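You operate a simulated robot arm through the tools that you are given. There is no shell and no other tool.

You are at the controls of a simulated robot arm. One attempt, no reset.

JOB
Wind the orange cable in and seat its plug in the green cradle.
Fine: free the reel brake first, wind till the reel stops, then set the brake back on hold.

Only the result counts: the job must be done as asked and must still hold three seconds after the hand-in. Knocking over, shifting, dropping, spilling or breaking anything else fails it.

ROBOT AND FRAMES
A 7-joint arm with a two-finger gripper, fixed in place. Base frame: the origin is at the foot of the arm, x ahead of it, y to its left, z up; the work surface is at about z = 78. Lengths are in cm, angles in degrees, forces in N, time in s.
With the tool pointing down near the work surface it reaches from about 34 to 72 cm from the base axis. Its first joint turns from -66.0 to 66.0 degrees. Payload 2.45 kg.
The tool frame sits at the grasp point between the pads (the TCP): z along the fingers, y along the line on which they close. The tips reach 2.6 cm beyond it. The gripper opens to 9.6 cm. The gripper's body begins 6.9 cm behind the TCP.
Orientation is that of the tool frame in the base frame, as a unit quaternion [x, y, z, w]. With the fingers straight down and closing along the base's y, the tool's x points along the base's -x, its y along +y and its z along -z.

CONTROLS
- The arm moves only by the tool apply_moves. Its argument "plan" is a list of rows, each an object of numbers (a shift or turn left out is 0, a gripper value left out holds the last): "dx", "dy", "dz": the shift along the base's x, y, z in m; "rx", "ry", "rz": the turn, a rotation vector about the base's x, y, z in degrees; "claw": the finger opening in m, from 0 to 0.096. In form: [{"dx": .., "dy": .., "dz": .., "rx": .., "ry": .., "rz": .., "claw": ..}, ...]. A call has 1 to 20 rows; each row shifts and turns the commanded pose from where the row before left it. Each row takes 0.2 s and may step no farther than 5 cm and 8.6 degrees from the row before; otherwise, or with a gripper value out of range, the whole call is refused. Where a pose cannot be reached the arm comes as near as it can. A force on the tool above 90 N (or 10 N above the force at the start of the call, whichever is more), or a blocked arm, ends the call early, and 0.2 s more pass. Each finger halts on what it meets, pressing with about 23 N; the grip force reading is that of the motor and also rises with nothing between the fingers. The clock runs only during rows and for 0.2 s after the last one: add rows that do not move to give the fingers time. The reply holds the time, the measured pose of the TCP, the force on the tool along the base axes, the opening and the grip force, in the units named above and with some noise, with the torque about the TCP (base axes, N m) and any sound that the robot's microphone picked up.
- Cameras (640 x 400 px; columns grow to the right, rows downward): "scene" is fixed at [16.9, -39.74, 141.61]; the picture's right is [0.72, -0.69, 0.00], its down [-0.44, -0.46, -0.77] and it looks along [0.53, 0.55, -0.64] (base axes); focal length 333 px, centre (320, 200). "wrist" rides on the gripper at [8.2, 0.3, -9.8] in the tool frame; the picture's right is [-0.04, 1.00, 0.00], its down [-0.73, -0.03, -0.68] and it looks along [-0.68, -0.03, 0.73] (tool axes); focal length 256 px, centre (320, 200). There is no depth. A picture from a camera that has moved, and an enlarged one, comes with that camera's place and axes in the base frame and with its lens.
- get_image(camera): a new picture of that camera. The clock stands still meanwhile.
- zoom(camera, box): a new picture of the part [left, top, right, bottom] of that camera's present view, enlarged. The clock stands still meanwhile.
- finish_job(): hands the job in; it is judged then, once.

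Nothing tells you positions but the pictures and the camera data. Unless the task says otherwise, let go and move clear before handing in.

The tools are called after "Request:" by a JSON object that holds its "name" and its "arguments". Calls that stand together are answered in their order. apply_moves: Moves the arm, as the interface text tells. Its arguments: {"type":"object","properties":{"plan":{"type":"array","items":{"type":"object","properties":{"dx":{"type":"number"},"dy":{"type":"number"},"dz":{"type":"number"},"rx":{"type":"number"},"ry":{"type":"number"},"rz":{"type":"number"},"claw":{"type":"number"}}}}},"required":["plan"]} The other tools are called the same way: get_image (camera) takes a picture; zoom (camera, box) takes an enlarged picture of a part of a camera's view; finish_job () hands the job in.

At the start:

```text
time_s: 0.0
tcp_pos: [38.66, 10.97, 115.12]
orientation: [-0.001, 1.0, 0.0, -0.001]
wrist_force: [0.0, -0.3, 1.1]
ft_torque: [0.01, 0.01, 0.02]
width: 9.6
grip_force: 0.0
```

scene: 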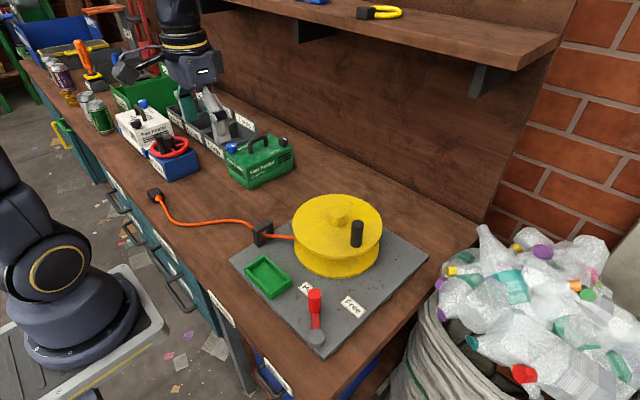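
wrist: 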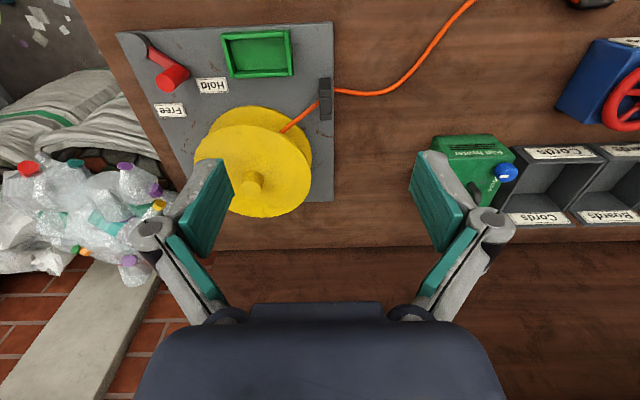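

I see a yellow reel with a black crank knob, a red brake lever between "Hold" and "Free" labels, a green cradle, and an orange cable going through a guide to a black plug. I'll zoom in to locate each of them.

Request:
{"name": "zoom", "arguments": {"camera": "scene", "box": [220, 180, 440, 360]}}

Request:
{"name": "zoom", "arguments": {"camera": "scene", "box": [130, 170, 310, 280]}}

Request:
{"name": "zoom", "arguments": {"camera": "wrist", "box": [100, 0, 360, 230]}}

```text
2.22 times, centred on (330, 270) of scene
camera zoom: at [16.9, -39.74, 141.61], right [0.72, -0.69, 0.0], down [-0.44, -0.46, -0.77], along [0.53, 0.55, -0.64], focal length 740 px, centre (298, 44)
```

zoom: 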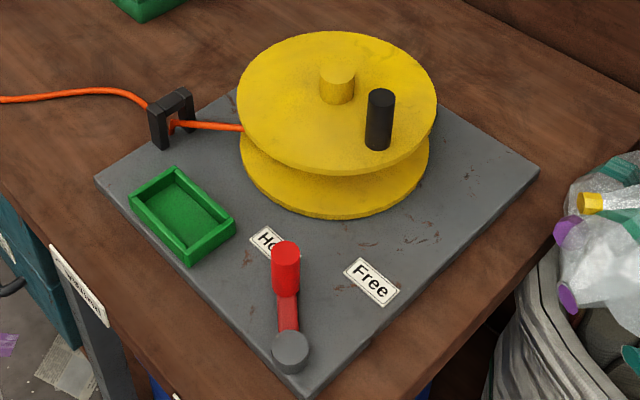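

```text
3.56 times, centred on (220, 225) of scene
camera zoom: at [16.9, -39.74, 141.61], right [0.72, -0.69, 0.0], down [-0.44, -0.46, -0.77], along [0.53, 0.55, -0.64], focal length 1183 px, centre (676, 111)
```

zoom: 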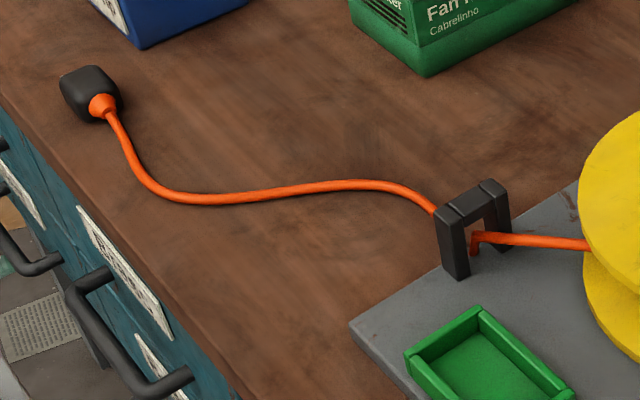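

```text
1.74 times, centred on (230, 115) of wrist
camera zoom: at [30.52, 11.13, 124.94], right [0.04, 1.0, 0.0], down [0.73, -0.03, 0.68], along [0.68, -0.03, -0.73], focal length 445 px, centre (476, 348)
```

zoom: 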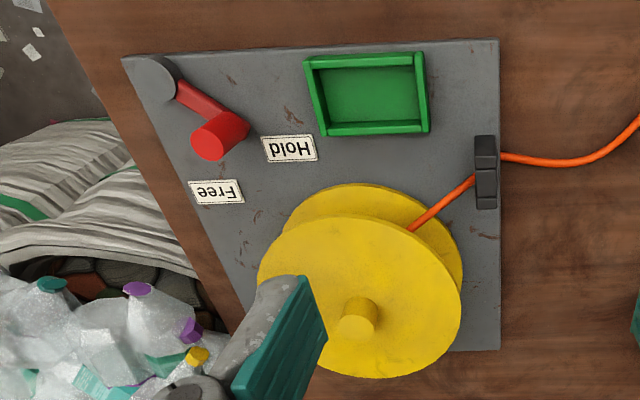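

The brake pivot looks to be near (38.4,-16.4) and its red handle top near (42.5,-11.6,86.5). Free should be about 50° clockwise of that. The reel centre is near (58.2,-2.4) and the crank knob near (57,-9.5). First I'll move above the brake handle, with the gripper turned to the lever's tangent.

Request:
{"name": "apply_moves", "arguments": {"plan": [{"dx": 0.005, "dy": -0.028, "dz": -0.015, "rz": 6.25, "claw": 0.07}, {"dx": 0.005, "dy": -0.028, "dz": -0.015, "rz": 6.25}, {"dx": 0.005, "dy": -0.028, "dz": -0.015, "rz": 6.25}, {"dx": 0.005, "dy": -0.028, "dz": -0.015, "rz": 6.25}, {"dx": 0.005, "dy": -0.028, "dz": -0.015, "rz": 6.25}, {"dx": 0.005, "dy": -0.028, "dz": -0.015, "rz": 6.25}, {"dx": 0.005, "dy": -0.028, "dz": -0.015, "rz": 6.25}, {"dx": 0.0034, "dy": -0.0297, "dz": -0.015, "rz": 6.25}, {}, {}]}}

Request:
{"name": "get_image", "arguments": {"camera": "wrist"}}

Request:
{"name": "get_image", "arguments": {"camera": "scene"}}

```text
time_s: 2.2
tcp_pos: [42.51, -11.53, 103.24]
orientation: [-0.423, 0.906, 0.0, 0.0]
wrist_force: [0.1, 0.1, -0.2]
ft_torque: [0.01, 0.0, 0.0]
width: 7.02
grip_force: 0.0
```

```text
taken
camera wrist: at [37.09, -17.76, 113.04], right [-0.74, 0.67, 0.0], down [0.49, 0.54, 0.68], along [0.46, 0.5, -0.73], focal length 256 px, centre (320, 200)
```

wrist: 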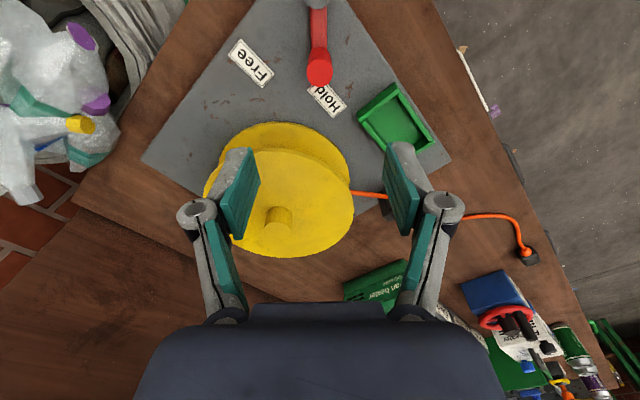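

```text
taken
```

scene: 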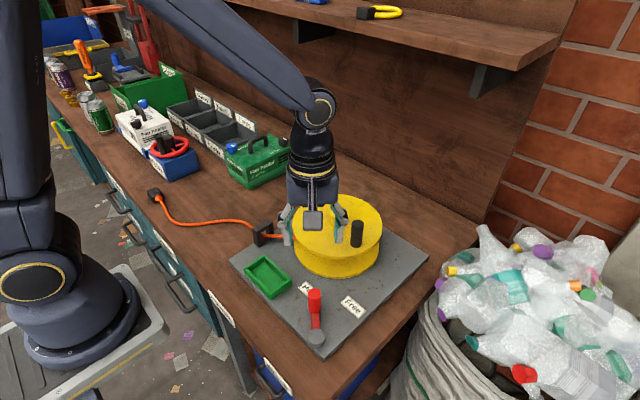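

The handle is confirmed at about (42.4,-12.0). I'll descend around it and grip.

Request:
{"name": "apply_moves", "arguments": {"plan": [{"dx": -0.001, "dy": -0.004, "dz": -0.03}, {"dz": -0.03}, {"dz": -0.03}, {"dz": -0.03}, {"dz": -0.03}, {"dz": -0.025}, {}, {"claw": 0.0}, {}, {}, {}, {}, {}]}}

Request:
{"name": "zoom", "arguments": {"camera": "scene", "box": [220, 180, 440, 360]}}

```text
time_s: 5.0
tcp_pos: [42.43, -12.03, 85.63]
orientation: [-0.423, 0.906, 0.0, -0.001]
wrist_force: [-0.6, 2.0, -3.4]
ft_torque: [0.09, -0.02, -0.05]
width: 2.54
grip_force: 45.1
```

```text
2.22 times, centred on (330, 270) of scene
camera zoom: at [16.91, -39.73, 141.61], right [0.72, -0.69, 0.0], down [-0.44, -0.46, -0.77], along [0.53, 0.55, -0.64], focal length 740 px, centre (298, 44)
```

zoom: 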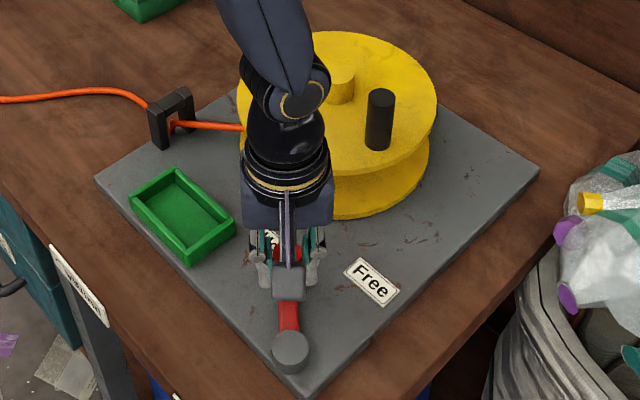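

The handle is gripped. I'll swing it along its arc toward Free, doing the first half and then checking.

Request:
{"name": "apply_moves", "arguments": {"plan": [{"dx": 0.00315, "dy": -0.00303, "rz": -4.2}, {"dx": 0.00292, "dy": -0.00321, "rz": -4.2}, {"dx": 0.00268, "dy": -0.00345, "rz": -4.2}, {"dx": 0.00244, "dy": -0.00363, "rz": -4.2}, {"dx": 0.00214, "dy": -0.00381, "rz": -4.2}, {"dx": 0.00184, "dy": -0.00393, "rz": -4.2}]}}

```text
time_s: 6.4
tcp_pos: [44.05, -14.14, 85.47]
orientation: [-0.213, 0.977, 0.0, 0.0]
wrist_force: [0.5, 2.2, 2.3]
ft_torque: [-0.04, 0.23, -0.11]
width: 2.53
grip_force: 44.7
```

Request:
{"name": "apply_moves", "arguments": {"plan": [{"dx": 0.00158, "dy": -0.00407, "rz": -4.2}, {"dx": 0.00127, "dy": -0.00418, "rz": -4.2}, {"dx": 0.00096, "dy": -0.00425, "rz": -4.2}, {"dx": 0.00064, "dy": -0.00431, "rz": -4.2}, {"dx": 0.00033, "dy": -0.00435, "rz": -4.2}, {"dx": 0.0, "dy": -0.00436, "rz": -4.2}, {}]}}

Request:
{"name": "zoom", "arguments": {"camera": "scene", "box": [220, 180, 440, 360]}}

```text
time_s: 8.0
tcp_pos: [44.4, -16.53, 85.66]
orientation: [0.003, 1.0, 0.001, 0.0]
wrist_force: [7.6, 15.1, 7.1]
ft_torque: [0.38, -0.11, 0.19]
width: 2.54
grip_force: 45.4
```

```text
2.22 times, centred on (330, 270) of scene
camera zoom: at [16.92, -39.7, 141.62], right [0.72, -0.69, 0.0], down [-0.44, -0.46, -0.77], along [0.53, 0.55, -0.64], focal length 740 px, centre (298, 44)
```

zoom: 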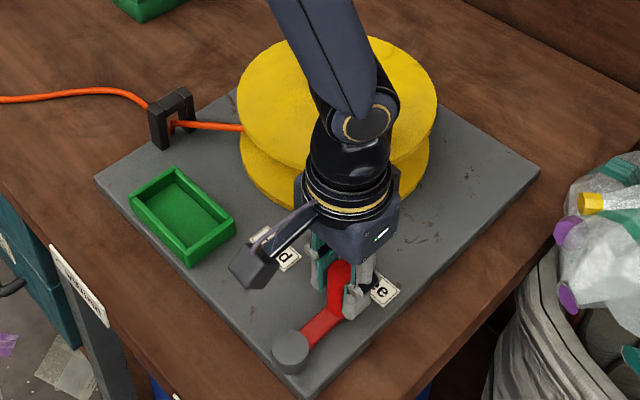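

A sideways reaction of about 15 N suggests the lever is at its Free stop. I'll release it, rise clear and look.

Request:
{"name": "apply_moves", "arguments": {"plan": [{"claw": 0.06}, {}, {}, {"dz": 0.03}, {"dz": 0.04}, {"dz": 0.04}, {"dz": 0.04}, {"dz": 0.03}, {}]}}

Request:
{"name": "get_image", "arguments": {"camera": "wrist"}}

Request:
{"name": "zoom", "arguments": {"camera": "scene", "box": [220, 180, 440, 360]}}

```text
time_s: 10.0
tcp_pos: [44.63, -16.6, 103.8]
orientation: [0.004, 1.0, 0.001, 0.0]
wrist_force: [0.2, 0.6, 0.6]
ft_torque: [-0.01, -0.02, -0.01]
width: 5.99
grip_force: 0.0
```

```text
taken
camera wrist: at [36.39, -16.38, 113.54], right [0.05, 1.0, 0.0], down [0.73, -0.03, 0.68], along [0.68, -0.03, -0.73], focal length 256 px, centre (320, 200)
```

wrist: 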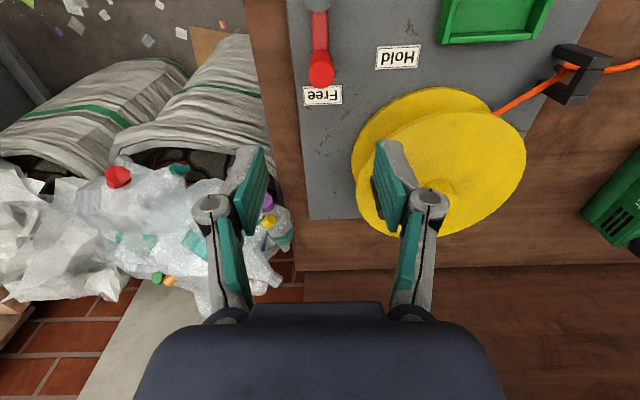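

```text
2.22 times, centred on (330, 270) of scene
camera zoom: at [16.9, -39.74, 141.61], right [0.72, -0.69, 0.0], down [-0.44, -0.46, -0.77], along [0.53, 0.55, -0.64], focal length 740 px, centre (298, 44)
```

zoom: 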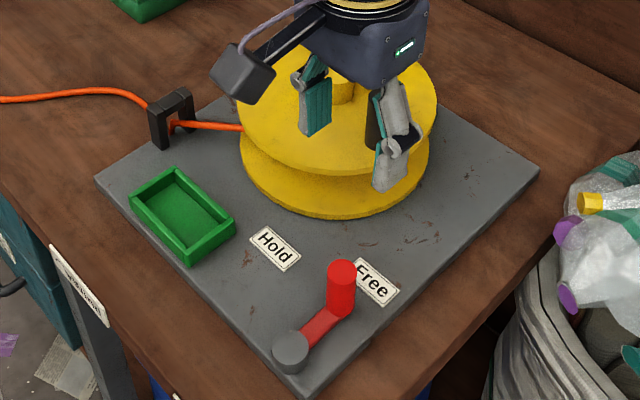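

The lever now sits at Free. Next I'll look at the crank knob from above.

Request:
{"name": "apply_moves", "arguments": {"plan": [{"dx": 0.03, "dy": 0.024, "dz": 0.01, "claw": 0.08}, {"dx": 0.03, "dy": 0.024, "dz": 0.01}, {"dx": 0.03, "dy": 0.024}, {}, {}]}}

Request:
{"name": "get_image", "arguments": {"camera": "wrist"}}

```text
time_s: 11.2
tcp_pos: [53.22, -9.44, 105.77]
orientation: [0.003, 1.0, 0.0, 0.001]
wrist_force: [0.0, 0.3, 0.6]
ft_torque: [0.0, -0.02, -0.01]
width: 7.98
grip_force: 0.0
```

```text
taken
camera wrist: at [45.16, -9.16, 115.59], right [0.05, 1.0, 0.0], down [0.73, -0.03, 0.68], along [0.68, -0.03, -0.73], focal length 256 px, centre (320, 200)
```

wrist: 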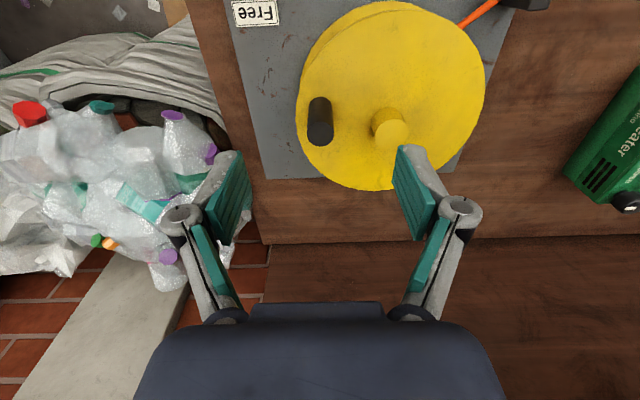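

Request:
{"name": "zoom", "arguments": {"camera": "wrist", "box": [280, 0, 500, 200]}}

Request:
{"name": "zoom", "arguments": {"camera": "scene", "box": [270, 170, 400, 290]}}

```text
2.00 times, centred on (390, 100) of wrist
camera zoom: at [45.16, -9.16, 115.59], right [0.05, 1.0, 0.0], down [0.73, -0.03, 0.68], along [0.68, -0.03, -0.73], focal length 512 px, centre (180, 400)
```

zoom: 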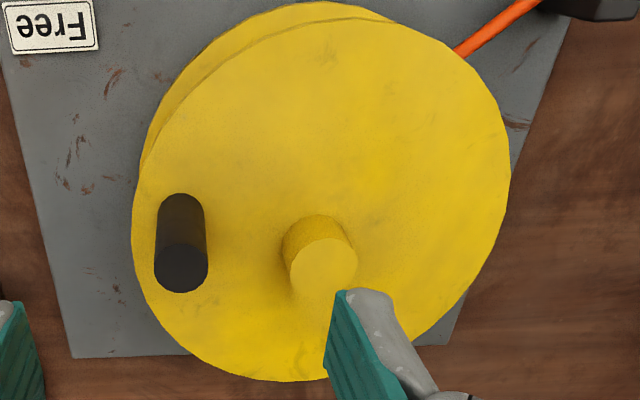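

```text
3.33 times, centred on (335, 230) of scene
camera zoom: at [16.91, -39.74, 141.61], right [0.72, -0.69, 0.0], down [-0.44, -0.46, -0.77], along [0.53, 0.55, -0.64], focal length 1109 px, centre (270, 100)
```

zoom: 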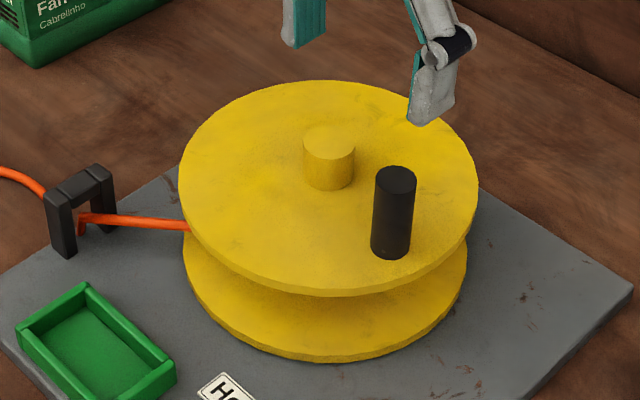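

The knob is at (56.8,-9.65) with its top near z=94, and the reel hub is at (58.6,-2.2), so the crank radius is about 7.65 cm. I'll position over the knob, descend and grip.

Request:
{"name": "apply_moves", "arguments": {"plan": [{"dx": 0.02, "dy": -0.001, "claw": 0.055}, {"dx": 0.0145, "dy": -0.001, "dz": -0.03}, {"dz": -0.03}, {}, {}]}}

Request:
{"name": "get_image", "arguments": {"camera": "wrist"}}

Request:
{"name": "zoom", "arguments": {"camera": "scene", "box": [270, 170, 400, 290]}}

```text
time_s: 12.4
tcp_pos: [56.83, -9.77, 99.66]
orientation: [0.004, 1.0, 0.0, 0.001]
wrist_force: [0.6, -0.6, -0.1]
ft_torque: [-0.02, 0.01, -0.04]
width: 5.49
grip_force: 0.1
```

```text
taken
camera wrist: at [48.64, -9.49, 109.48], right [0.05, 1.0, 0.0], down [0.73, -0.03, 0.68], along [0.68, -0.03, -0.73], focal length 256 px, centre (320, 200)
```

wrist: 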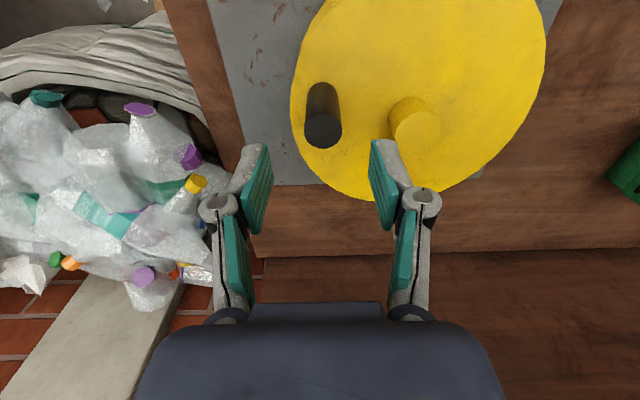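

```text
3.33 times, centred on (335, 230) of scene
camera zoom: at [16.91, -39.74, 141.61], right [0.72, -0.69, 0.0], down [-0.44, -0.46, -0.77], along [0.53, 0.55, -0.64], focal length 1109 px, centre (270, 100)
```

zoom: 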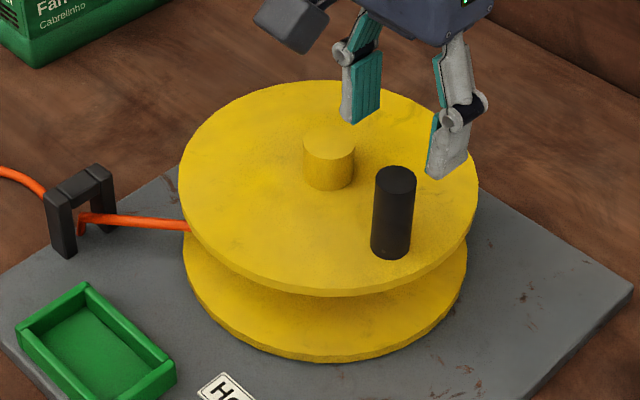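

Alignment looks good, so I'll descend and grip the knob.

Request:
{"name": "apply_moves", "arguments": {"plan": [{"dx": 0.0007, "dy": 0.001, "dz": -0.026}, {"dz": -0.026}, {"dz": -0.025}, {}, {"claw": 0.0}, {}, {}, {}, {}]}}

Request:
{"name": "zoom", "arguments": {"camera": "scene", "box": [270, 170, 400, 290]}}

```text
time_s: 14.4
tcp_pos: [56.9, -9.62, 92.04]
orientation: [0.003, 1.0, 0.001, 0.0]
wrist_force: [1.5, 6.4, -5.2]
ft_torque: [0.21, -0.24, 0.04]
width: 2.56
grip_force: 45.0
```

```text
3.33 times, centred on (335, 230) of scene
camera zoom: at [16.92, -39.72, 141.62], right [0.72, -0.69, 0.0], down [-0.44, -0.46, -0.77], along [0.53, 0.55, -0.64], focal length 1109 px, centre (270, 100)
```

zoom: 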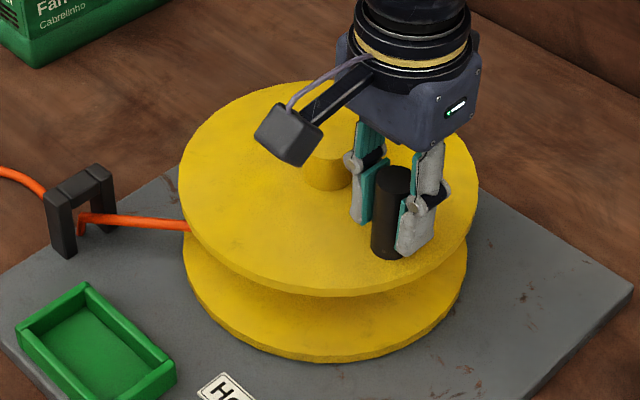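

The knob is held. I'll test 40° counter-clockwise, which by the cable's path should wind it in.

Request:
{"name": "apply_moves", "arguments": {"plan": [{"dx": 0.01312, "dy": -0.00185}, {"dx": 0.01324, "dy": 0.00047}, {"dx": 0.01296, "dy": 0.00275}, {"dx": 0.01228, "dy": 0.00496}, {}]}}

Request:
{"name": "get_image", "arguments": {"camera": "scene"}}

```text
time_s: 15.6
tcp_pos: [62.05, -9.4, 92.07]
orientation: [0.004, 1.0, -0.002, 0.002]
wrist_force: [0.4, -21.0, -2.1]
ft_torque: [-0.67, 0.27, 0.5]
width: 2.56
grip_force: 45.6
```

```text
taken
```

scene: 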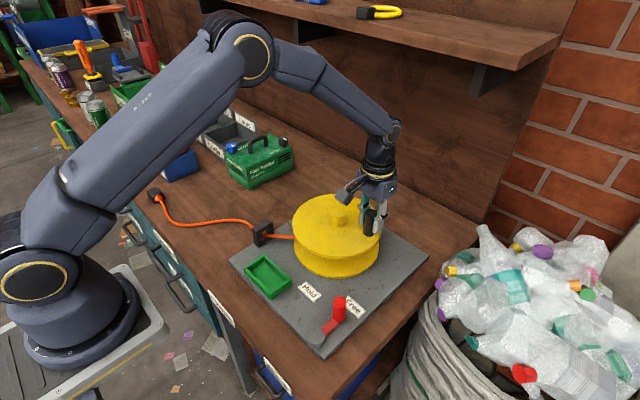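

Request:
{"name": "zoom", "arguments": {"camera": "scene", "box": [130, 170, 310, 280]}}

```text
3.56 times, centred on (220, 225) of scene
camera zoom: at [16.91, -39.79, 141.6], right [0.72, -0.69, 0.0], down [-0.44, -0.46, -0.77], along [0.53, 0.55, -0.64], focal length 1183 px, centre (676, 111)
```

zoom: 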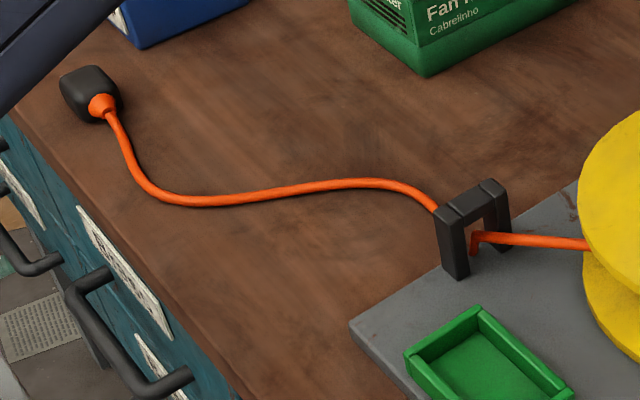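

The reel turned, but the side force shows my circle centre is a little off. It looks nearer (59.1,-2.1) with r about 7.8. I'll correct for that and continue another 60°.

Request:
{"name": "apply_moves", "arguments": {"plan": [{"dy": -0.0035}, {"dx": 0.01206, "dy": 0.00615}, {"dx": 0.01082, "dy": 0.00815}, {"dx": 0.00924, "dy": 0.0099}, {"dx": 0.00737, "dy": 0.01136}, {"dx": 0.0053, "dy": 0.01247}, {"dx": 0.00304, "dy": 0.0132}, {}]}}

Request:
{"name": "get_image", "arguments": {"camera": "scene"}}

Request:
{"name": "zoom", "arguments": {"camera": "scene", "box": [130, 170, 310, 280]}}

```text
time_s: 17.4
tcp_pos: [66.83, -3.06, 92.01]
orientation: [0.003, 1.0, 0.0, 0.001]
wrist_force: [0.0, -0.1, 0.9]
ft_torque: [0.01, 0.0, 0.0]
width: 0.03
grip_force: 28.6
```

```text
taken
```

scene: 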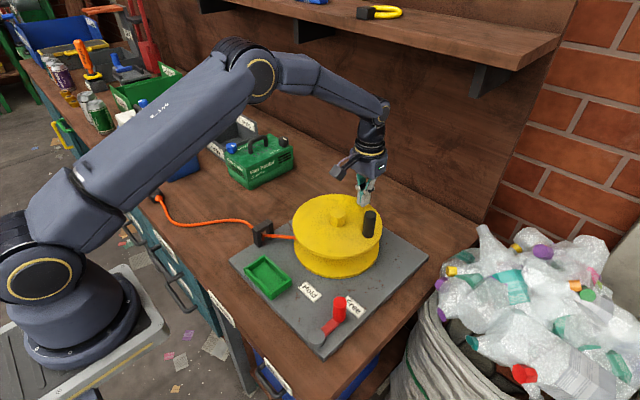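

```text
3.56 times, centred on (220, 225) of scene
camera zoom: at [16.91, -39.74, 141.61], right [0.72, -0.69, 0.0], down [-0.44, -0.46, -0.77], along [0.53, 0.55, -0.64], focal length 1183 px, centre (676, 111)
```

zoom: 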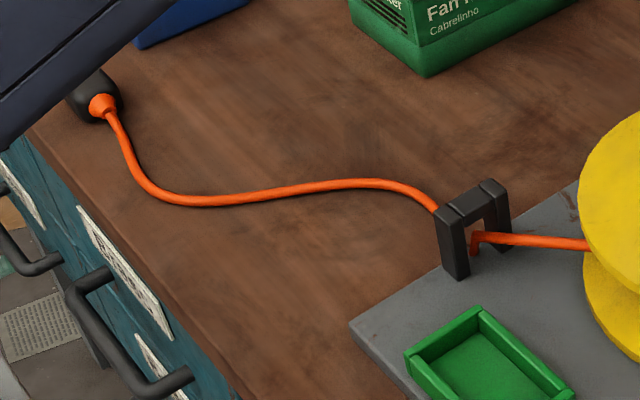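

The gripper slipped off the knob and the cable hasn't moved yet. I'll rise clear and see where the knob ended up.

Request:
{"name": "apply_moves", "arguments": {"plan": [{"dz": 0.04}, {"dz": 0.04}, {"dx": -0.04, "dz": 0.03, "claw": 0.08}, {"dx": -0.04, "dy": -0.02}, {"dx": -0.02, "dy": -0.02}, {}, {}]}}

Request:
{"name": "get_image", "arguments": {"camera": "wrist"}}

Request:
{"name": "zoom", "arguments": {"camera": "scene", "box": [270, 170, 400, 290]}}

```text
time_s: 19.0
tcp_pos: [56.97, -7.23, 103.0]
orientation: [0.003, 1.0, -0.001, 0.0]
wrist_force: [-0.4, -0.3, 0.4]
ft_torque: [0.02, -0.01, 0.01]
width: 7.98
grip_force: 0.0
```

```text
taken
camera wrist: at [48.86, -6.88, 112.75], right [0.05, 1.0, 0.0], down [0.73, -0.03, 0.68], along [0.68, -0.03, -0.73], focal length 256 px, centre (320, 200)
```

wrist: 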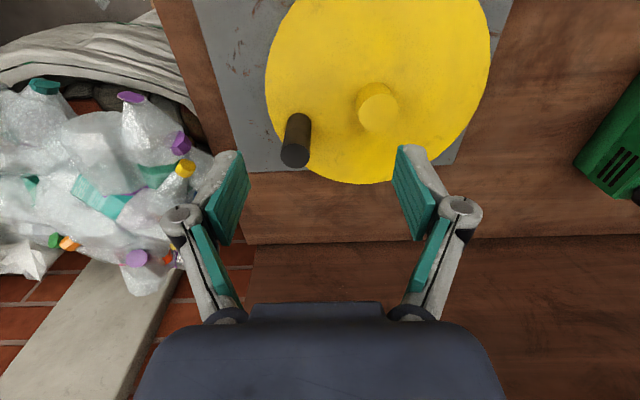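

```text
3.33 times, centred on (335, 230) of scene
camera zoom: at [16.9, -39.74, 141.61], right [0.72, -0.69, 0.0], down [-0.44, -0.46, -0.77], along [0.53, 0.55, -0.64], focal length 1109 px, centre (270, 100)
```

zoom: 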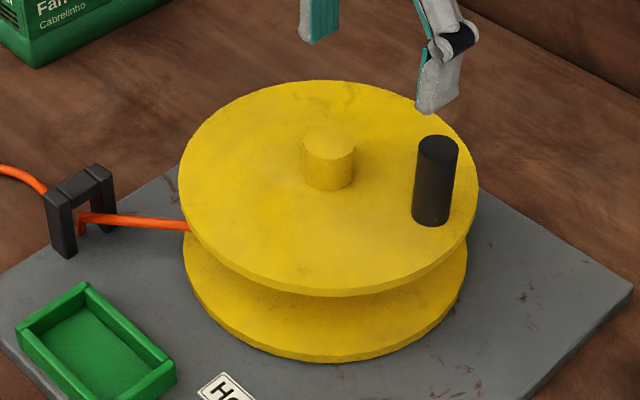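

The knob is now near (60.9,-9.6), so it turned about 30° and then slid along the pads. I'll re-grip with the fingers closing along the tangent so they push the knob squarely, and turn the wrist with the reel.

Request:
{"name": "apply_moves", "arguments": {"plan": [{"dx": 0.01, "dy": -0.006, "rz": -8.4, "claw": 0.06}, {"dx": 0.01, "dy": -0.006, "rz": -8.4}, {"dx": 0.01, "dy": -0.006, "rz": -8.4}, {"dx": 0.009, "dy": -0.006, "rz": -8.4}, {"rz": -8.4}, {"rz": -8.4}, {"rz": -8.4}, {"rz": -8.4}, {"rz": -7.8}, {}, {}]}}

Request:
{"name": "get_image", "arguments": {"camera": "wrist"}}

Request:
{"name": "get_image", "arguments": {"camera": "scene"}}

```text
time_s: 21.4
tcp_pos: [60.74, -9.54, 102.92]
orientation: [0.612, 0.791, 0.0, 0.0]
wrist_force: [-0.2, 0.2, 0.2]
ft_torque: [0.0, 0.02, 0.02]
width: 6.01
grip_force: 0.0
```

```text
taken
camera wrist: at [59.03, -1.67, 112.68], right [0.98, 0.21, 0.0], down [0.16, -0.72, 0.68], along [0.14, -0.66, -0.73], focal length 256 px, centre (320, 200)
```

wrist: 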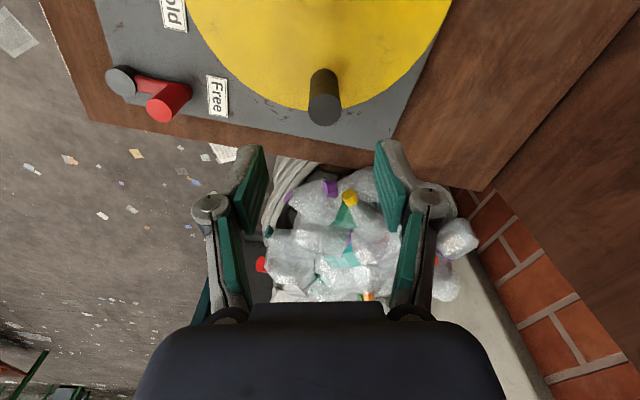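

```text
taken
```

scene: 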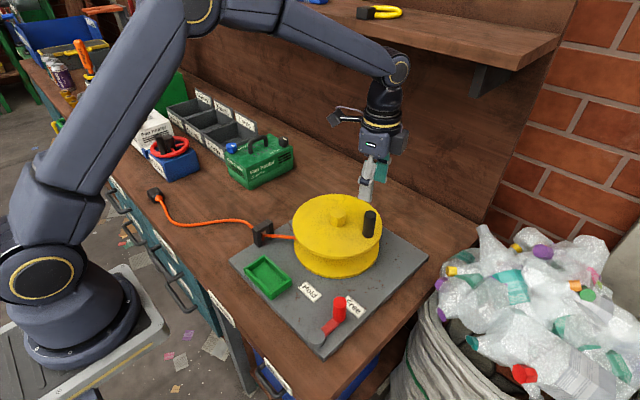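

Request:
{"name": "apply_moves", "arguments": {"plan": [{"dx": 0.0025, "dz": -0.04}, {"dz": -0.04}, {"dz": -0.029}, {}, {"claw": 0.0}, {}, {}, {}, {}]}}

Request:
{"name": "apply_moves", "arguments": {"plan": [{"dx": 0.01023, "dy": 0.00372, "rz": 8}, {"dx": 0.0096, "dy": 0.00511, "rz": 8}, {"dx": 0.00881, "dy": 0.0064, "rz": 8}, {"dx": 0.00783, "dy": 0.00756, "rz": 8}, {}]}}

Request:
{"name": "get_image", "arguments": {"camera": "scene"}}

```text
time_s: 23.4
tcp_pos: [61.07, -9.63, 92.04]
orientation: [0.612, 0.791, 0.0, 0.0]
wrist_force: [1.1, -0.9, -4.3]
ft_torque: [-0.06, -0.11, -0.08]
width: 2.58
grip_force: 44.5
```

```text
time_s: 24.6
tcp_pos: [63.5, -8.36, 91.94]
orientation: [0.373, 0.928, -0.011, -0.013]
wrist_force: [-66.6, -32.1, 25.9]
ft_torque: [0.07, 0.1, -0.28]
width: 2.58
grip_force: 45.1
```

```text
taken
```

scene: 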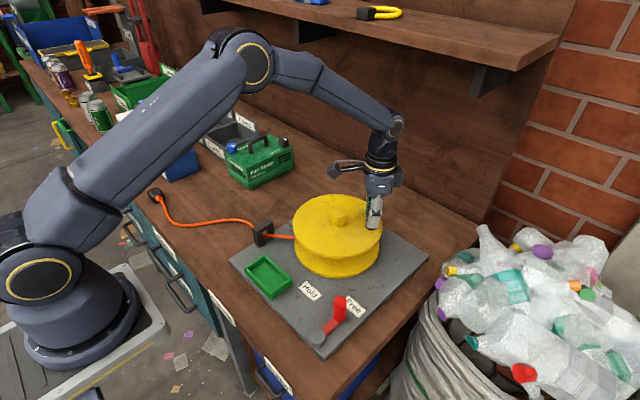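

There is about 74 N of resistance in this direction, so I'm stopping the push and checking the cable.

Request:
{"name": "zoom", "arguments": {"camera": "scene", "box": [130, 170, 310, 280]}}

Request:
{"name": "zoom", "arguments": {"camera": "scene", "box": [220, 180, 440, 360]}}

```text
3.56 times, centred on (220, 225) of scene
camera zoom: at [16.67, -39.82, 141.62], right [0.72, -0.69, 0.0], down [-0.44, -0.46, -0.77], along [0.53, 0.55, -0.64], focal length 1183 px, centre (676, 111)
```

zoom: 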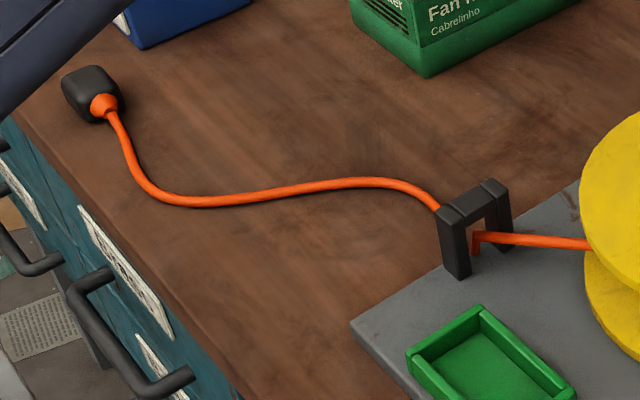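

```text
2.22 times, centred on (330, 270) of scene
camera zoom: at [16.67, -39.82, 141.62], right [0.72, -0.69, 0.0], down [-0.44, -0.46, -0.77], along [0.53, 0.55, -0.64], focal length 740 px, centre (298, 44)
```

zoom: 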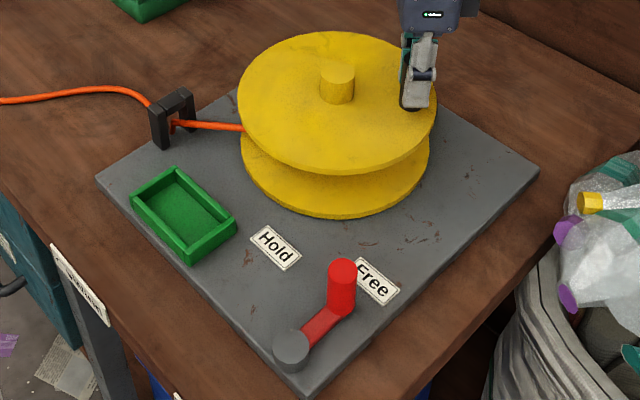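

The cable didn't respond and the reel hits a soft stop this way, so counter-clockwise looks like the paid-out end. I'll back off and test clockwise.

Request:
{"name": "apply_moves", "arguments": {"plan": [{"dx": -0.00783, "dy": -0.00756, "rz": -8}, {"dx": -0.00881, "dy": -0.0064, "rz": -8}, {"dx": -0.0096, "dy": -0.00511, "rz": -8}, {"dx": -0.01023, "dy": -0.00372, "rz": -8}, {}]}}

Request:
{"name": "apply_moves", "arguments": {"plan": [{"dx": -0.01064, "dy": -0.00226, "rz": -8}, {"dx": -0.01086, "dy": -0.00076, "rz": -8}, {"dx": -0.01086, "dy": 0.00076, "rz": -8}, {"dx": -0.01064, "dy": 0.00226, "rz": -8}, {}]}}

Request:
{"name": "get_image", "arguments": {"camera": "scene"}}

```text
time_s: 25.8
tcp_pos: [61.01, -9.58, 92.03]
orientation: [0.613, 0.79, 0.0, 0.0]
wrist_force: [9.5, -18.3, -24.6]
ft_torque: [-0.87, -0.45, -0.34]
width: 2.58
grip_force: 44.9
```

```text
time_s: 27.0
tcp_pos: [56.81, -9.59, 92.02]
orientation: [0.806, 0.592, 0.0, -0.002]
wrist_force: [-3.0, -12.6, -9.7]
ft_torque: [-0.58, 0.12, -0.16]
width: 2.57
grip_force: 45.0
```

```text
taken
```

scene: 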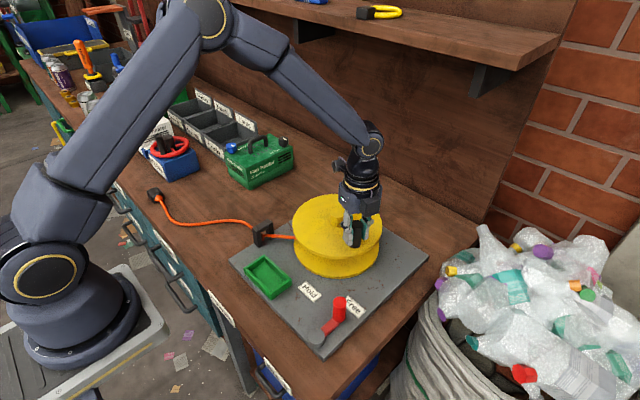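

Clockwise moves freely. I'll continue clockwise with the wrist orientation held, in small checks first.

Request:
{"name": "apply_moves", "arguments": {"plan": [{"dx": -0.01521, "dy": 0.00615}, {"dx": -0.01361, "dy": 0.00918}, {"dx": -0.0114, "dy": 0.0118}, {"dx": -0.0087, "dy": 0.01392}, {"dx": -0.00561, "dy": 0.01542}, {}]}}

Request:
{"name": "get_image", "arguments": {"camera": "scene"}}

Request:
{"name": "zoom", "arguments": {"camera": "scene", "box": [130, 170, 310, 280]}}

```text
time_s: 28.4
tcp_pos: [51.33, -4.14, 92.11]
orientation: [0.807, 0.591, 0.001, 0.001]
wrist_force: [3.9, -6.6, 13.3]
ft_torque: [-0.23, 0.03, -0.51]
width: 2.59
grip_force: 45.5
```

```text
taken
```

scene: 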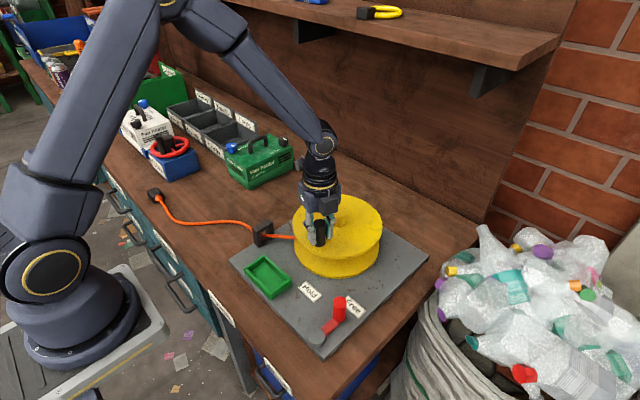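

```text
3.56 times, centred on (220, 225) of scene
camera zoom: at [16.89, -39.75, 141.61], right [0.72, -0.69, 0.0], down [-0.44, -0.46, -0.77], along [0.53, 0.55, -0.64], focal length 1183 px, centre (676, 111)
```

zoom: 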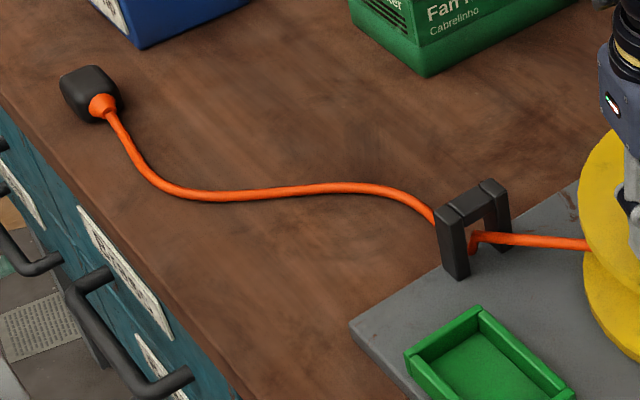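

The S-bend in the cable is flattening, so clockwise is winding it in. Continuing.

Request:
{"name": "apply_moves", "arguments": {"plan": [{"dx": -0.00228, "dy": 0.01625}, {"dx": 0.00114, "dy": 0.01637}, {"dx": 0.00453, "dy": 0.01578}, {"dx": 0.0077, "dy": 0.01449}, {"dx": 0.01055, "dy": 0.01257}, {"dx": 0.01293, "dy": 0.0101}, {"dx": 0.01475, "dy": 0.0072}, {"dx": 0.01593, "dy": 0.00397}, {}]}}

Request:
{"name": "get_image", "arguments": {"camera": "scene"}}

```text
time_s: 30.4
tcp_pos: [57.8, 6.31, 91.86]
orientation: [0.805, 0.594, 0.001, -0.003]
wrist_force: [-10.2, 26.9, -3.7]
ft_torque: [0.99, 0.29, -0.47]
width: 2.56
grip_force: 44.8
```

```text
taken
```

scene: 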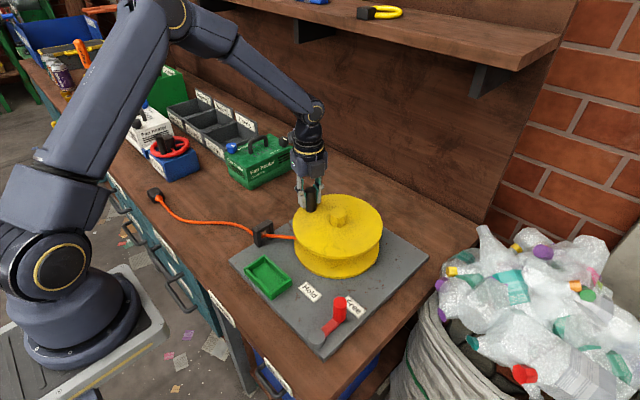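

Request:
{"name": "zoom", "arguments": {"camera": "scene", "box": [270, 130, 400, 250]}}

Request:
{"name": "zoom", "arguments": {"camera": "scene", "box": [130, 170, 310, 280]}}

Request:
{"name": "get_image", "arguments": {"camera": "wrist"}}

```text
3.33 times, centred on (335, 190) of scene
camera zoom: at [16.89, -39.67, 141.64], right [0.72, -0.69, 0.0], down [-0.44, -0.46, -0.77], along [0.53, 0.55, -0.64], focal length 1109 px, centre (270, 233)
```

zoom: 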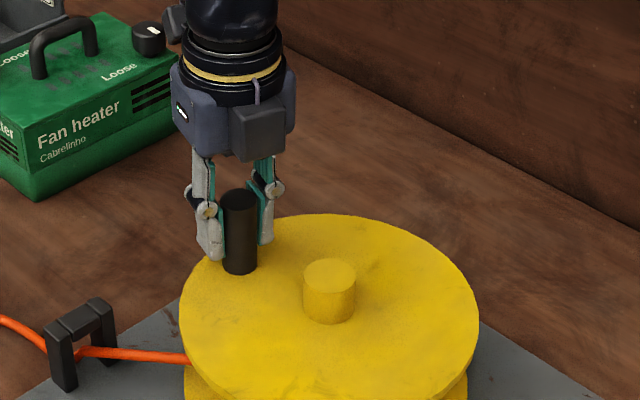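

```text
3.56 times, centred on (220, 225) of scene
camera zoom: at [16.89, -39.67, 141.64], right [0.72, -0.69, 0.0], down [-0.44, -0.46, -0.77], along [0.53, 0.55, -0.64], focal length 1183 px, centre (676, 111)
```

zoom: 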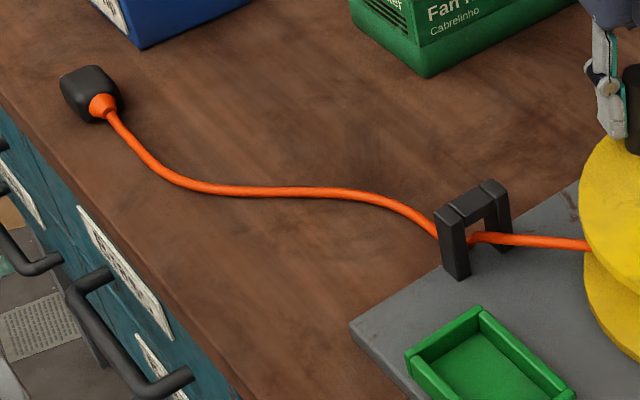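

```text
taken
camera wrist: at [60.6, 13.81, 101.75], right [0.94, -0.33, -0.01], down [-0.24, -0.7, 0.67], along [-0.23, -0.63, -0.74], focal length 256 px, centre (320, 200)
```

wrist: 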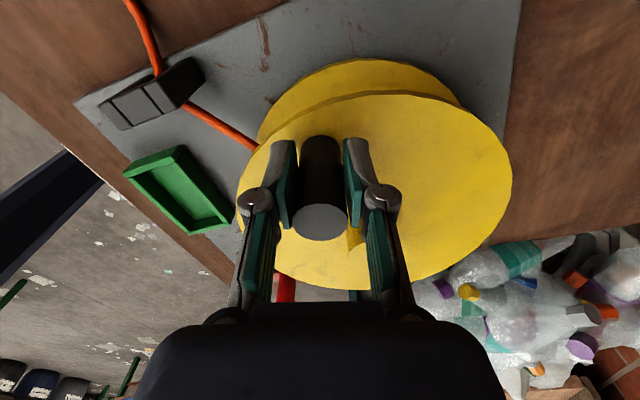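

Clockwise winding works, but the knob has crept about 4 mm along the pads. I'll let go, rise, rotate the wrist round to about +90°, and then crank with the wrist turning along with the knob.

Request:
{"name": "apply_moves", "arguments": {"plan": [{"claw": 0.055}, {}, {}, {"dz": 0.035}, {"dz": 0.035}, {"rz": 8.5}, {"rz": 8.5}, {"rz": 8.5}, {"rz": 8.5}, {"rz": 8.5}, {"rz": 8.5}, {"rz": 8.5}, {"rz": 8.5}, {"rz": 8.5}, {"rz": 8.5}, {"rz": 8.5}, {"rz": 8.5}, {"rz": 8.5}, {"rz": 8.5}, {"rz": 8.5}]}}

Request:
{"name": "apply_moves", "arguments": {"plan": [{"rz": 8.5}, {"rz": 8.5}, {"rz": 8.5}, {"rz": 8.5}, {"rz": 8.5}, {"rz": 8.5}, {"rz": 8.5}, {"rz": 8.5}, {}, {}]}}

Request:
{"name": "get_image", "arguments": {"camera": "wrist"}}

Request:
{"name": "get_image", "arguments": {"camera": "scene"}}

```text
time_s: 34.6
tcp_pos: [57.87, 5.75, 99.1]
orientation: [-0.175, 0.985, 0.0, 0.0]
wrist_force: [1.1, -0.1, -0.8]
ft_torque: [0.0, 0.01, -0.01]
width: 5.5
grip_force: 0.0
```

```text
time_s: 36.8
tcp_pos: [57.78, 5.82, 98.99]
orientation: [-0.696, 0.718, 0.0, 0.001]
wrist_force: [0.1, -0.1, -0.5]
ft_torque: [-0.01, 0.0, -0.04]
width: 5.48
grip_force: 0.0
```

```text
taken
camera wrist: at [57.18, -2.48, 108.81], right [-1.0, 0.07, 0.0], down [0.05, 0.73, 0.68], along [0.05, 0.68, -0.73], focal length 256 px, centre (320, 200)
```

wrist: 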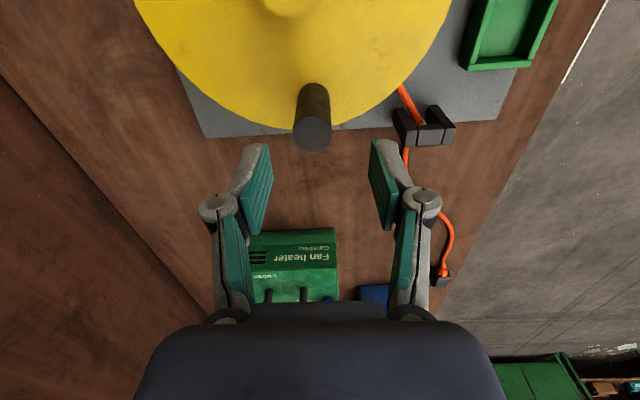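

```text
taken
```

scene: 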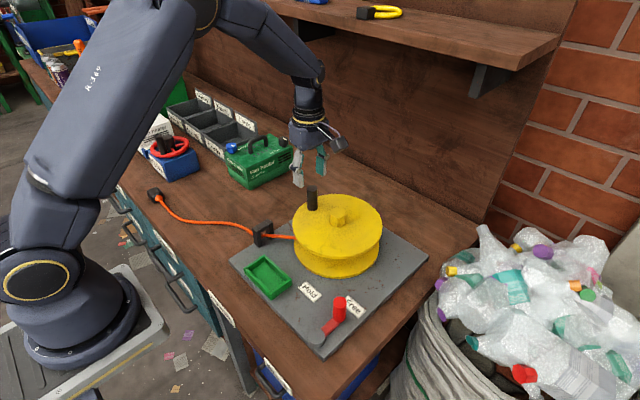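

Request:
{"name": "zoom", "arguments": {"camera": "wrist", "box": [240, 0, 400, 160]}}

Request:
{"name": "zoom", "arguments": {"camera": "scene", "box": [270, 170, 400, 290]}}

```text
2.50 times, centred on (320, 80) of wrist
camera zoom: at [57.18, -2.48, 108.81], right [-1.0, 0.07, 0.0], down [0.05, 0.73, 0.68], along [0.05, 0.68, -0.73], focal length 640 px, centre (320, 500)
```

zoom: 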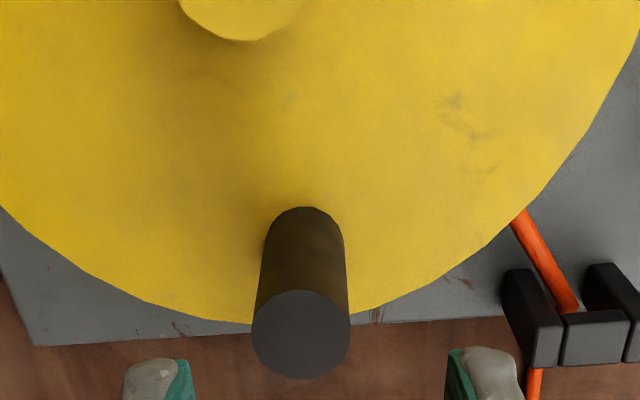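

```text
3.33 times, centred on (335, 230) of scene
camera zoom: at [16.9, -39.74, 141.61], right [0.72, -0.69, 0.0], down [-0.44, -0.46, -0.77], along [0.53, 0.55, -0.64], focal length 1109 px, centre (270, 100)
```

zoom: 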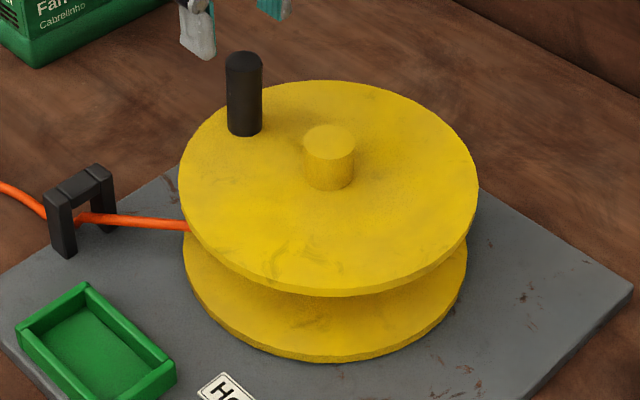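

The knob is at about (58.25,5.7), which fits a centre of (58.87,-2.05) with r=7.8. I'll descend and grip.

Request:
{"name": "apply_moves", "arguments": {"plan": [{"dx": 0.004, "dy": -0.0005, "dz": -0.03, "rz": 6}, {"dz": -0.03}, {"dz": -0.01}, {}, {"claw": 0.0}, {}, {}, {}, {}]}}

```text
time_s: 38.8
tcp_pos: [58.19, 5.79, 92.15]
orientation: [0.732, -0.681, 0.0, 0.0]
wrist_force: [1.5, 0.6, -2.4]
ft_torque: [0.04, -0.05, 0.12]
width: 2.58
grip_force: 45.1
```

Good centred grip. I'll crank half a turn clockwise with the wrist following, in two parts so I can check forces.

Request:
{"name": "apply_moves", "arguments": {"plan": [{"dx": 0.01156, "dy": -5e-05, "rz": -8.5}, {"dx": 0.01143, "dy": -0.00176, "rz": -8.5}, {"dx": 0.01104, "dy": -0.00343, "rz": -8.5}, {"dx": 0.01041, "dy": -0.00502, "rz": -8.5}, {"dx": 0.00956, "dy": -0.00651, "rz": -8.5}, {"dx": 0.00849, "dy": -0.00784, "rz": -8.5}, {"dx": 0.00723, "dy": -0.00902, "rz": -8.5}, {"dx": 0.00583, "dy": -0.00999, "rz": -8.5}, {}]}}

Request:
{"name": "get_image", "arguments": {"camera": "scene"}}

```text
time_s: 40.8
tcp_pos: [65.93, 1.49, 92.2]
orientation: [-0.226, 0.974, -0.001, 0.003]
wrist_force: [18.2, 10.4, 2.5]
ft_torque: [-0.05, -0.05, -0.11]
width: 2.54
grip_force: 44.9
```

```text
taken
```

scene: 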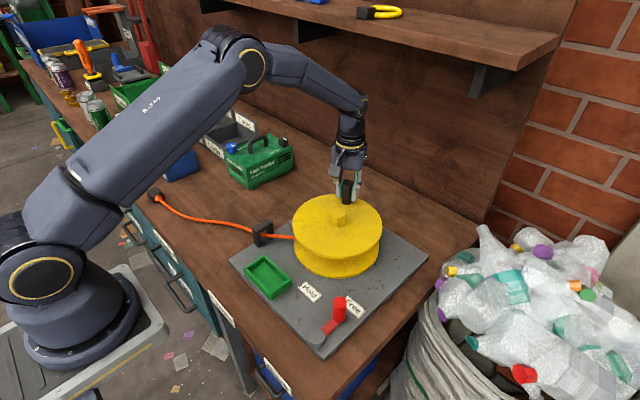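

Request:
{"name": "apply_moves", "arguments": {"plan": [{"dx": 0.00628, "dy": -0.01024, "rz": -8.5}, {"dx": 0.00265, "dy": -0.01125, "rz": -8.5}, {"dx": 0.00096, "dy": -0.01152, "rz": -8.5}, {"dx": -0.00076, "dy": -0.01154, "rz": -8.5}, {"dx": -0.00245, "dy": -0.01129, "rz": -8.5}, {"dx": -0.0041, "dy": -0.01081, "rz": -8.5}, {"dx": -0.00565, "dy": -0.01009, "rz": -8.5}, {"dx": -0.00707, "dy": -0.00914, "rz": -8.5}, {"dx": -0.00836, "dy": -0.008, "rz": -8.5}, {"dx": -0.00944, "dy": -0.00667, "rz": -8.5}, {"dx": -0.01032, "dy": -0.0052, "rz": -8.5}, {"dx": -0.01098, "dy": -0.00362, "rz": -8.5}, {}]}}

Request:
{"name": "get_image", "arguments": {"camera": "scene"}}

```text
time_s: 43.6
tcp_pos: [60.75, -9.52, 92.03]
orientation: [0.616, 0.788, 0.001, 0.002]
wrist_force: [0.8, 6.9, 14.8]
ft_torque: [0.06, 0.04, -0.15]
width: 2.58
grip_force: 44.9
```

```text
taken
```

scene: 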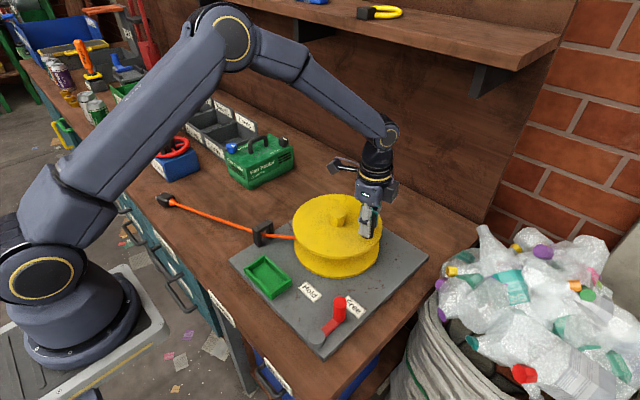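

The cable is straight now and the plug is being dragged in. I'll keep cranking to about -118°, then re-grip.

Request:
{"name": "apply_moves", "arguments": {"plan": [{"dx": -0.01139, "dy": -0.00196, "rz": -8.5}, {"dx": -0.01156, "dy": -0.00025, "rz": -8.5}, {"dx": -0.01147, "dy": 0.00146, "rz": -8.5}, {"dx": -0.01113, "dy": 0.00313, "rz": -8.5}, {"dx": -0.01054, "dy": 0.00475, "rz": -8.5}, {}]}}

```text
time_s: 45.0
tcp_pos: [55.13, -8.78, 92.11]
orientation: [0.86, 0.511, 0.001, 0.001]
wrist_force: [6.8, 8.4, 12.8]
ft_torque: [-0.63, 0.19, -0.13]
width: 2.58
grip_force: 45.6
```

Request:
{"name": "apply_moves", "arguments": {"plan": [{"claw": 0.055}, {}, {"dz": 0.03}, {"dz": 0.04, "rz": 8.5}, {"rz": 8.5}, {"rz": 8.5}, {"rz": 8.5}, {"rz": 8.5}, {"rz": 8.5}, {"rz": 8.5}, {"rz": 8.5}, {"rz": 8.5}, {"rz": 8.5}, {"rz": 8.5}, {"rz": 8.5}, {"rz": 8.5}, {"rz": 8.5}, {"rz": 8.5}, {"rz": 8.5}, {"rz": 8.5}]}}

Request:
{"name": "apply_moves", "arguments": {"plan": [{"rz": 8.5}, {"rz": 8.5}, {"rz": 8.5}, {"rz": 8.5}, {}, {}]}}

Request:
{"name": "get_image", "arguments": {"camera": "wrist"}}

Request:
{"name": "get_image", "arguments": {"camera": "scene"}}

```text
time_s: 49.2
tcp_pos: [55.13, -8.87, 99.15]
orientation: [-0.226, 0.974, 0.0, 0.0]
wrist_force: [-0.1, -0.6, -0.1]
ft_torque: [0.01, 0.03, -0.04]
width: 5.51
grip_force: 0.0
```

```text
time_s: 50.6
tcp_pos: [55.29, -8.82, 99.04]
orientation: [-0.502, 0.865, -0.001, 0.0]
wrist_force: [-0.3, -0.3, -0.3]
ft_torque: [-0.02, 0.02, 0.03]
width: 5.5
grip_force: 0.0
```

```text
taken
camera wrist: at [50.87, -15.89, 108.85], right [-0.85, 0.53, 0.0], down [0.39, 0.62, 0.68], along [0.36, 0.57, -0.73], focal length 256 px, centre (320, 200)
```

wrist: 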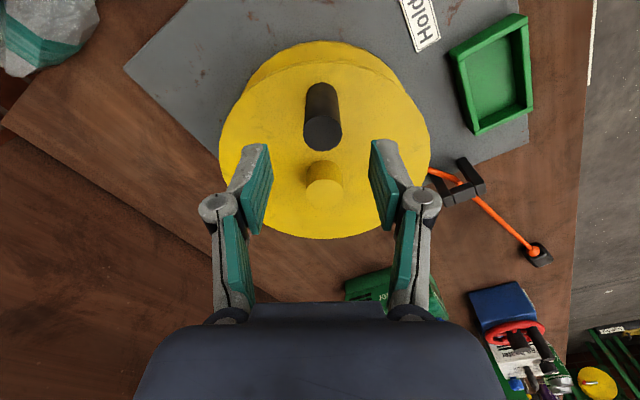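

```text
taken
```

scene: 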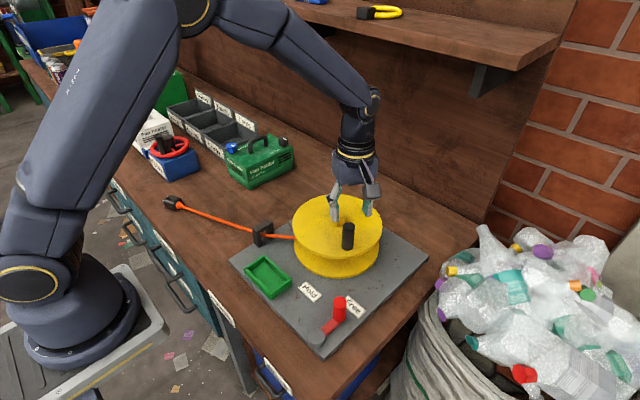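

The knob is still under the gripper. I'll descend, grip and crank the next stretch.

Request:
{"name": "apply_moves", "arguments": {"plan": [{"dz": -0.03, "dy": -0.0005}, {"dz": -0.03}, {"dz": -0.01}, {}, {"claw": 0.0}, {}, {}, {}, {}]}}

Request:
{"name": "apply_moves", "arguments": {"plan": [{"dx": -0.00969, "dy": 0.00636, "rz": -8.5}, {"dx": -0.00865, "dy": 0.00772, "rz": -8.5}, {"dx": -0.00741, "dy": 0.00891, "rz": -8.5}, {"dx": -0.00602, "dy": 0.00991, "rz": -8.5}, {"dx": -0.00448, "dy": 0.01069, "rz": -8.5}, {"dx": -0.00285, "dy": 0.01123, "rz": -8.5}, {"dx": -0.00116, "dy": 0.01153, "rz": -8.5}, {"dx": 0.00055, "dy": 0.01158, "rz": -8.5}, {"dx": 0.00226, "dy": 0.01137, "rz": -8.5}, {}]}}

Request:
{"name": "get_image", "arguments": {"camera": "scene"}}

```text
time_s: 52.6
tcp_pos: [55.19, -8.65, 92.09]
orientation: [-0.5, 0.866, 0.0, -0.001]
wrist_force: [-1.0, 0.7, -3.4]
ft_torque: [-0.05, 0.01, 0.07]
width: 2.55
grip_force: 44.7
```

```text
time_s: 54.8
tcp_pos: [51.56, 0.1, 92.17]
orientation: [0.145, 0.989, 0.0, 0.001]
wrist_force: [3.5, -0.8, 5.5]
ft_torque: [-0.37, -0.84, -0.02]
width: 2.57
grip_force: 45.0
```

```text
taken
```

scene: 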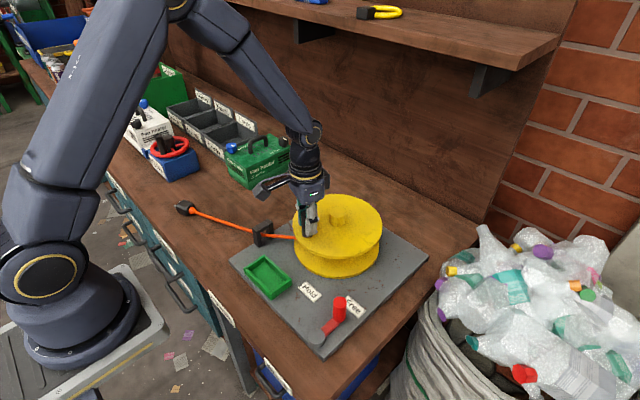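

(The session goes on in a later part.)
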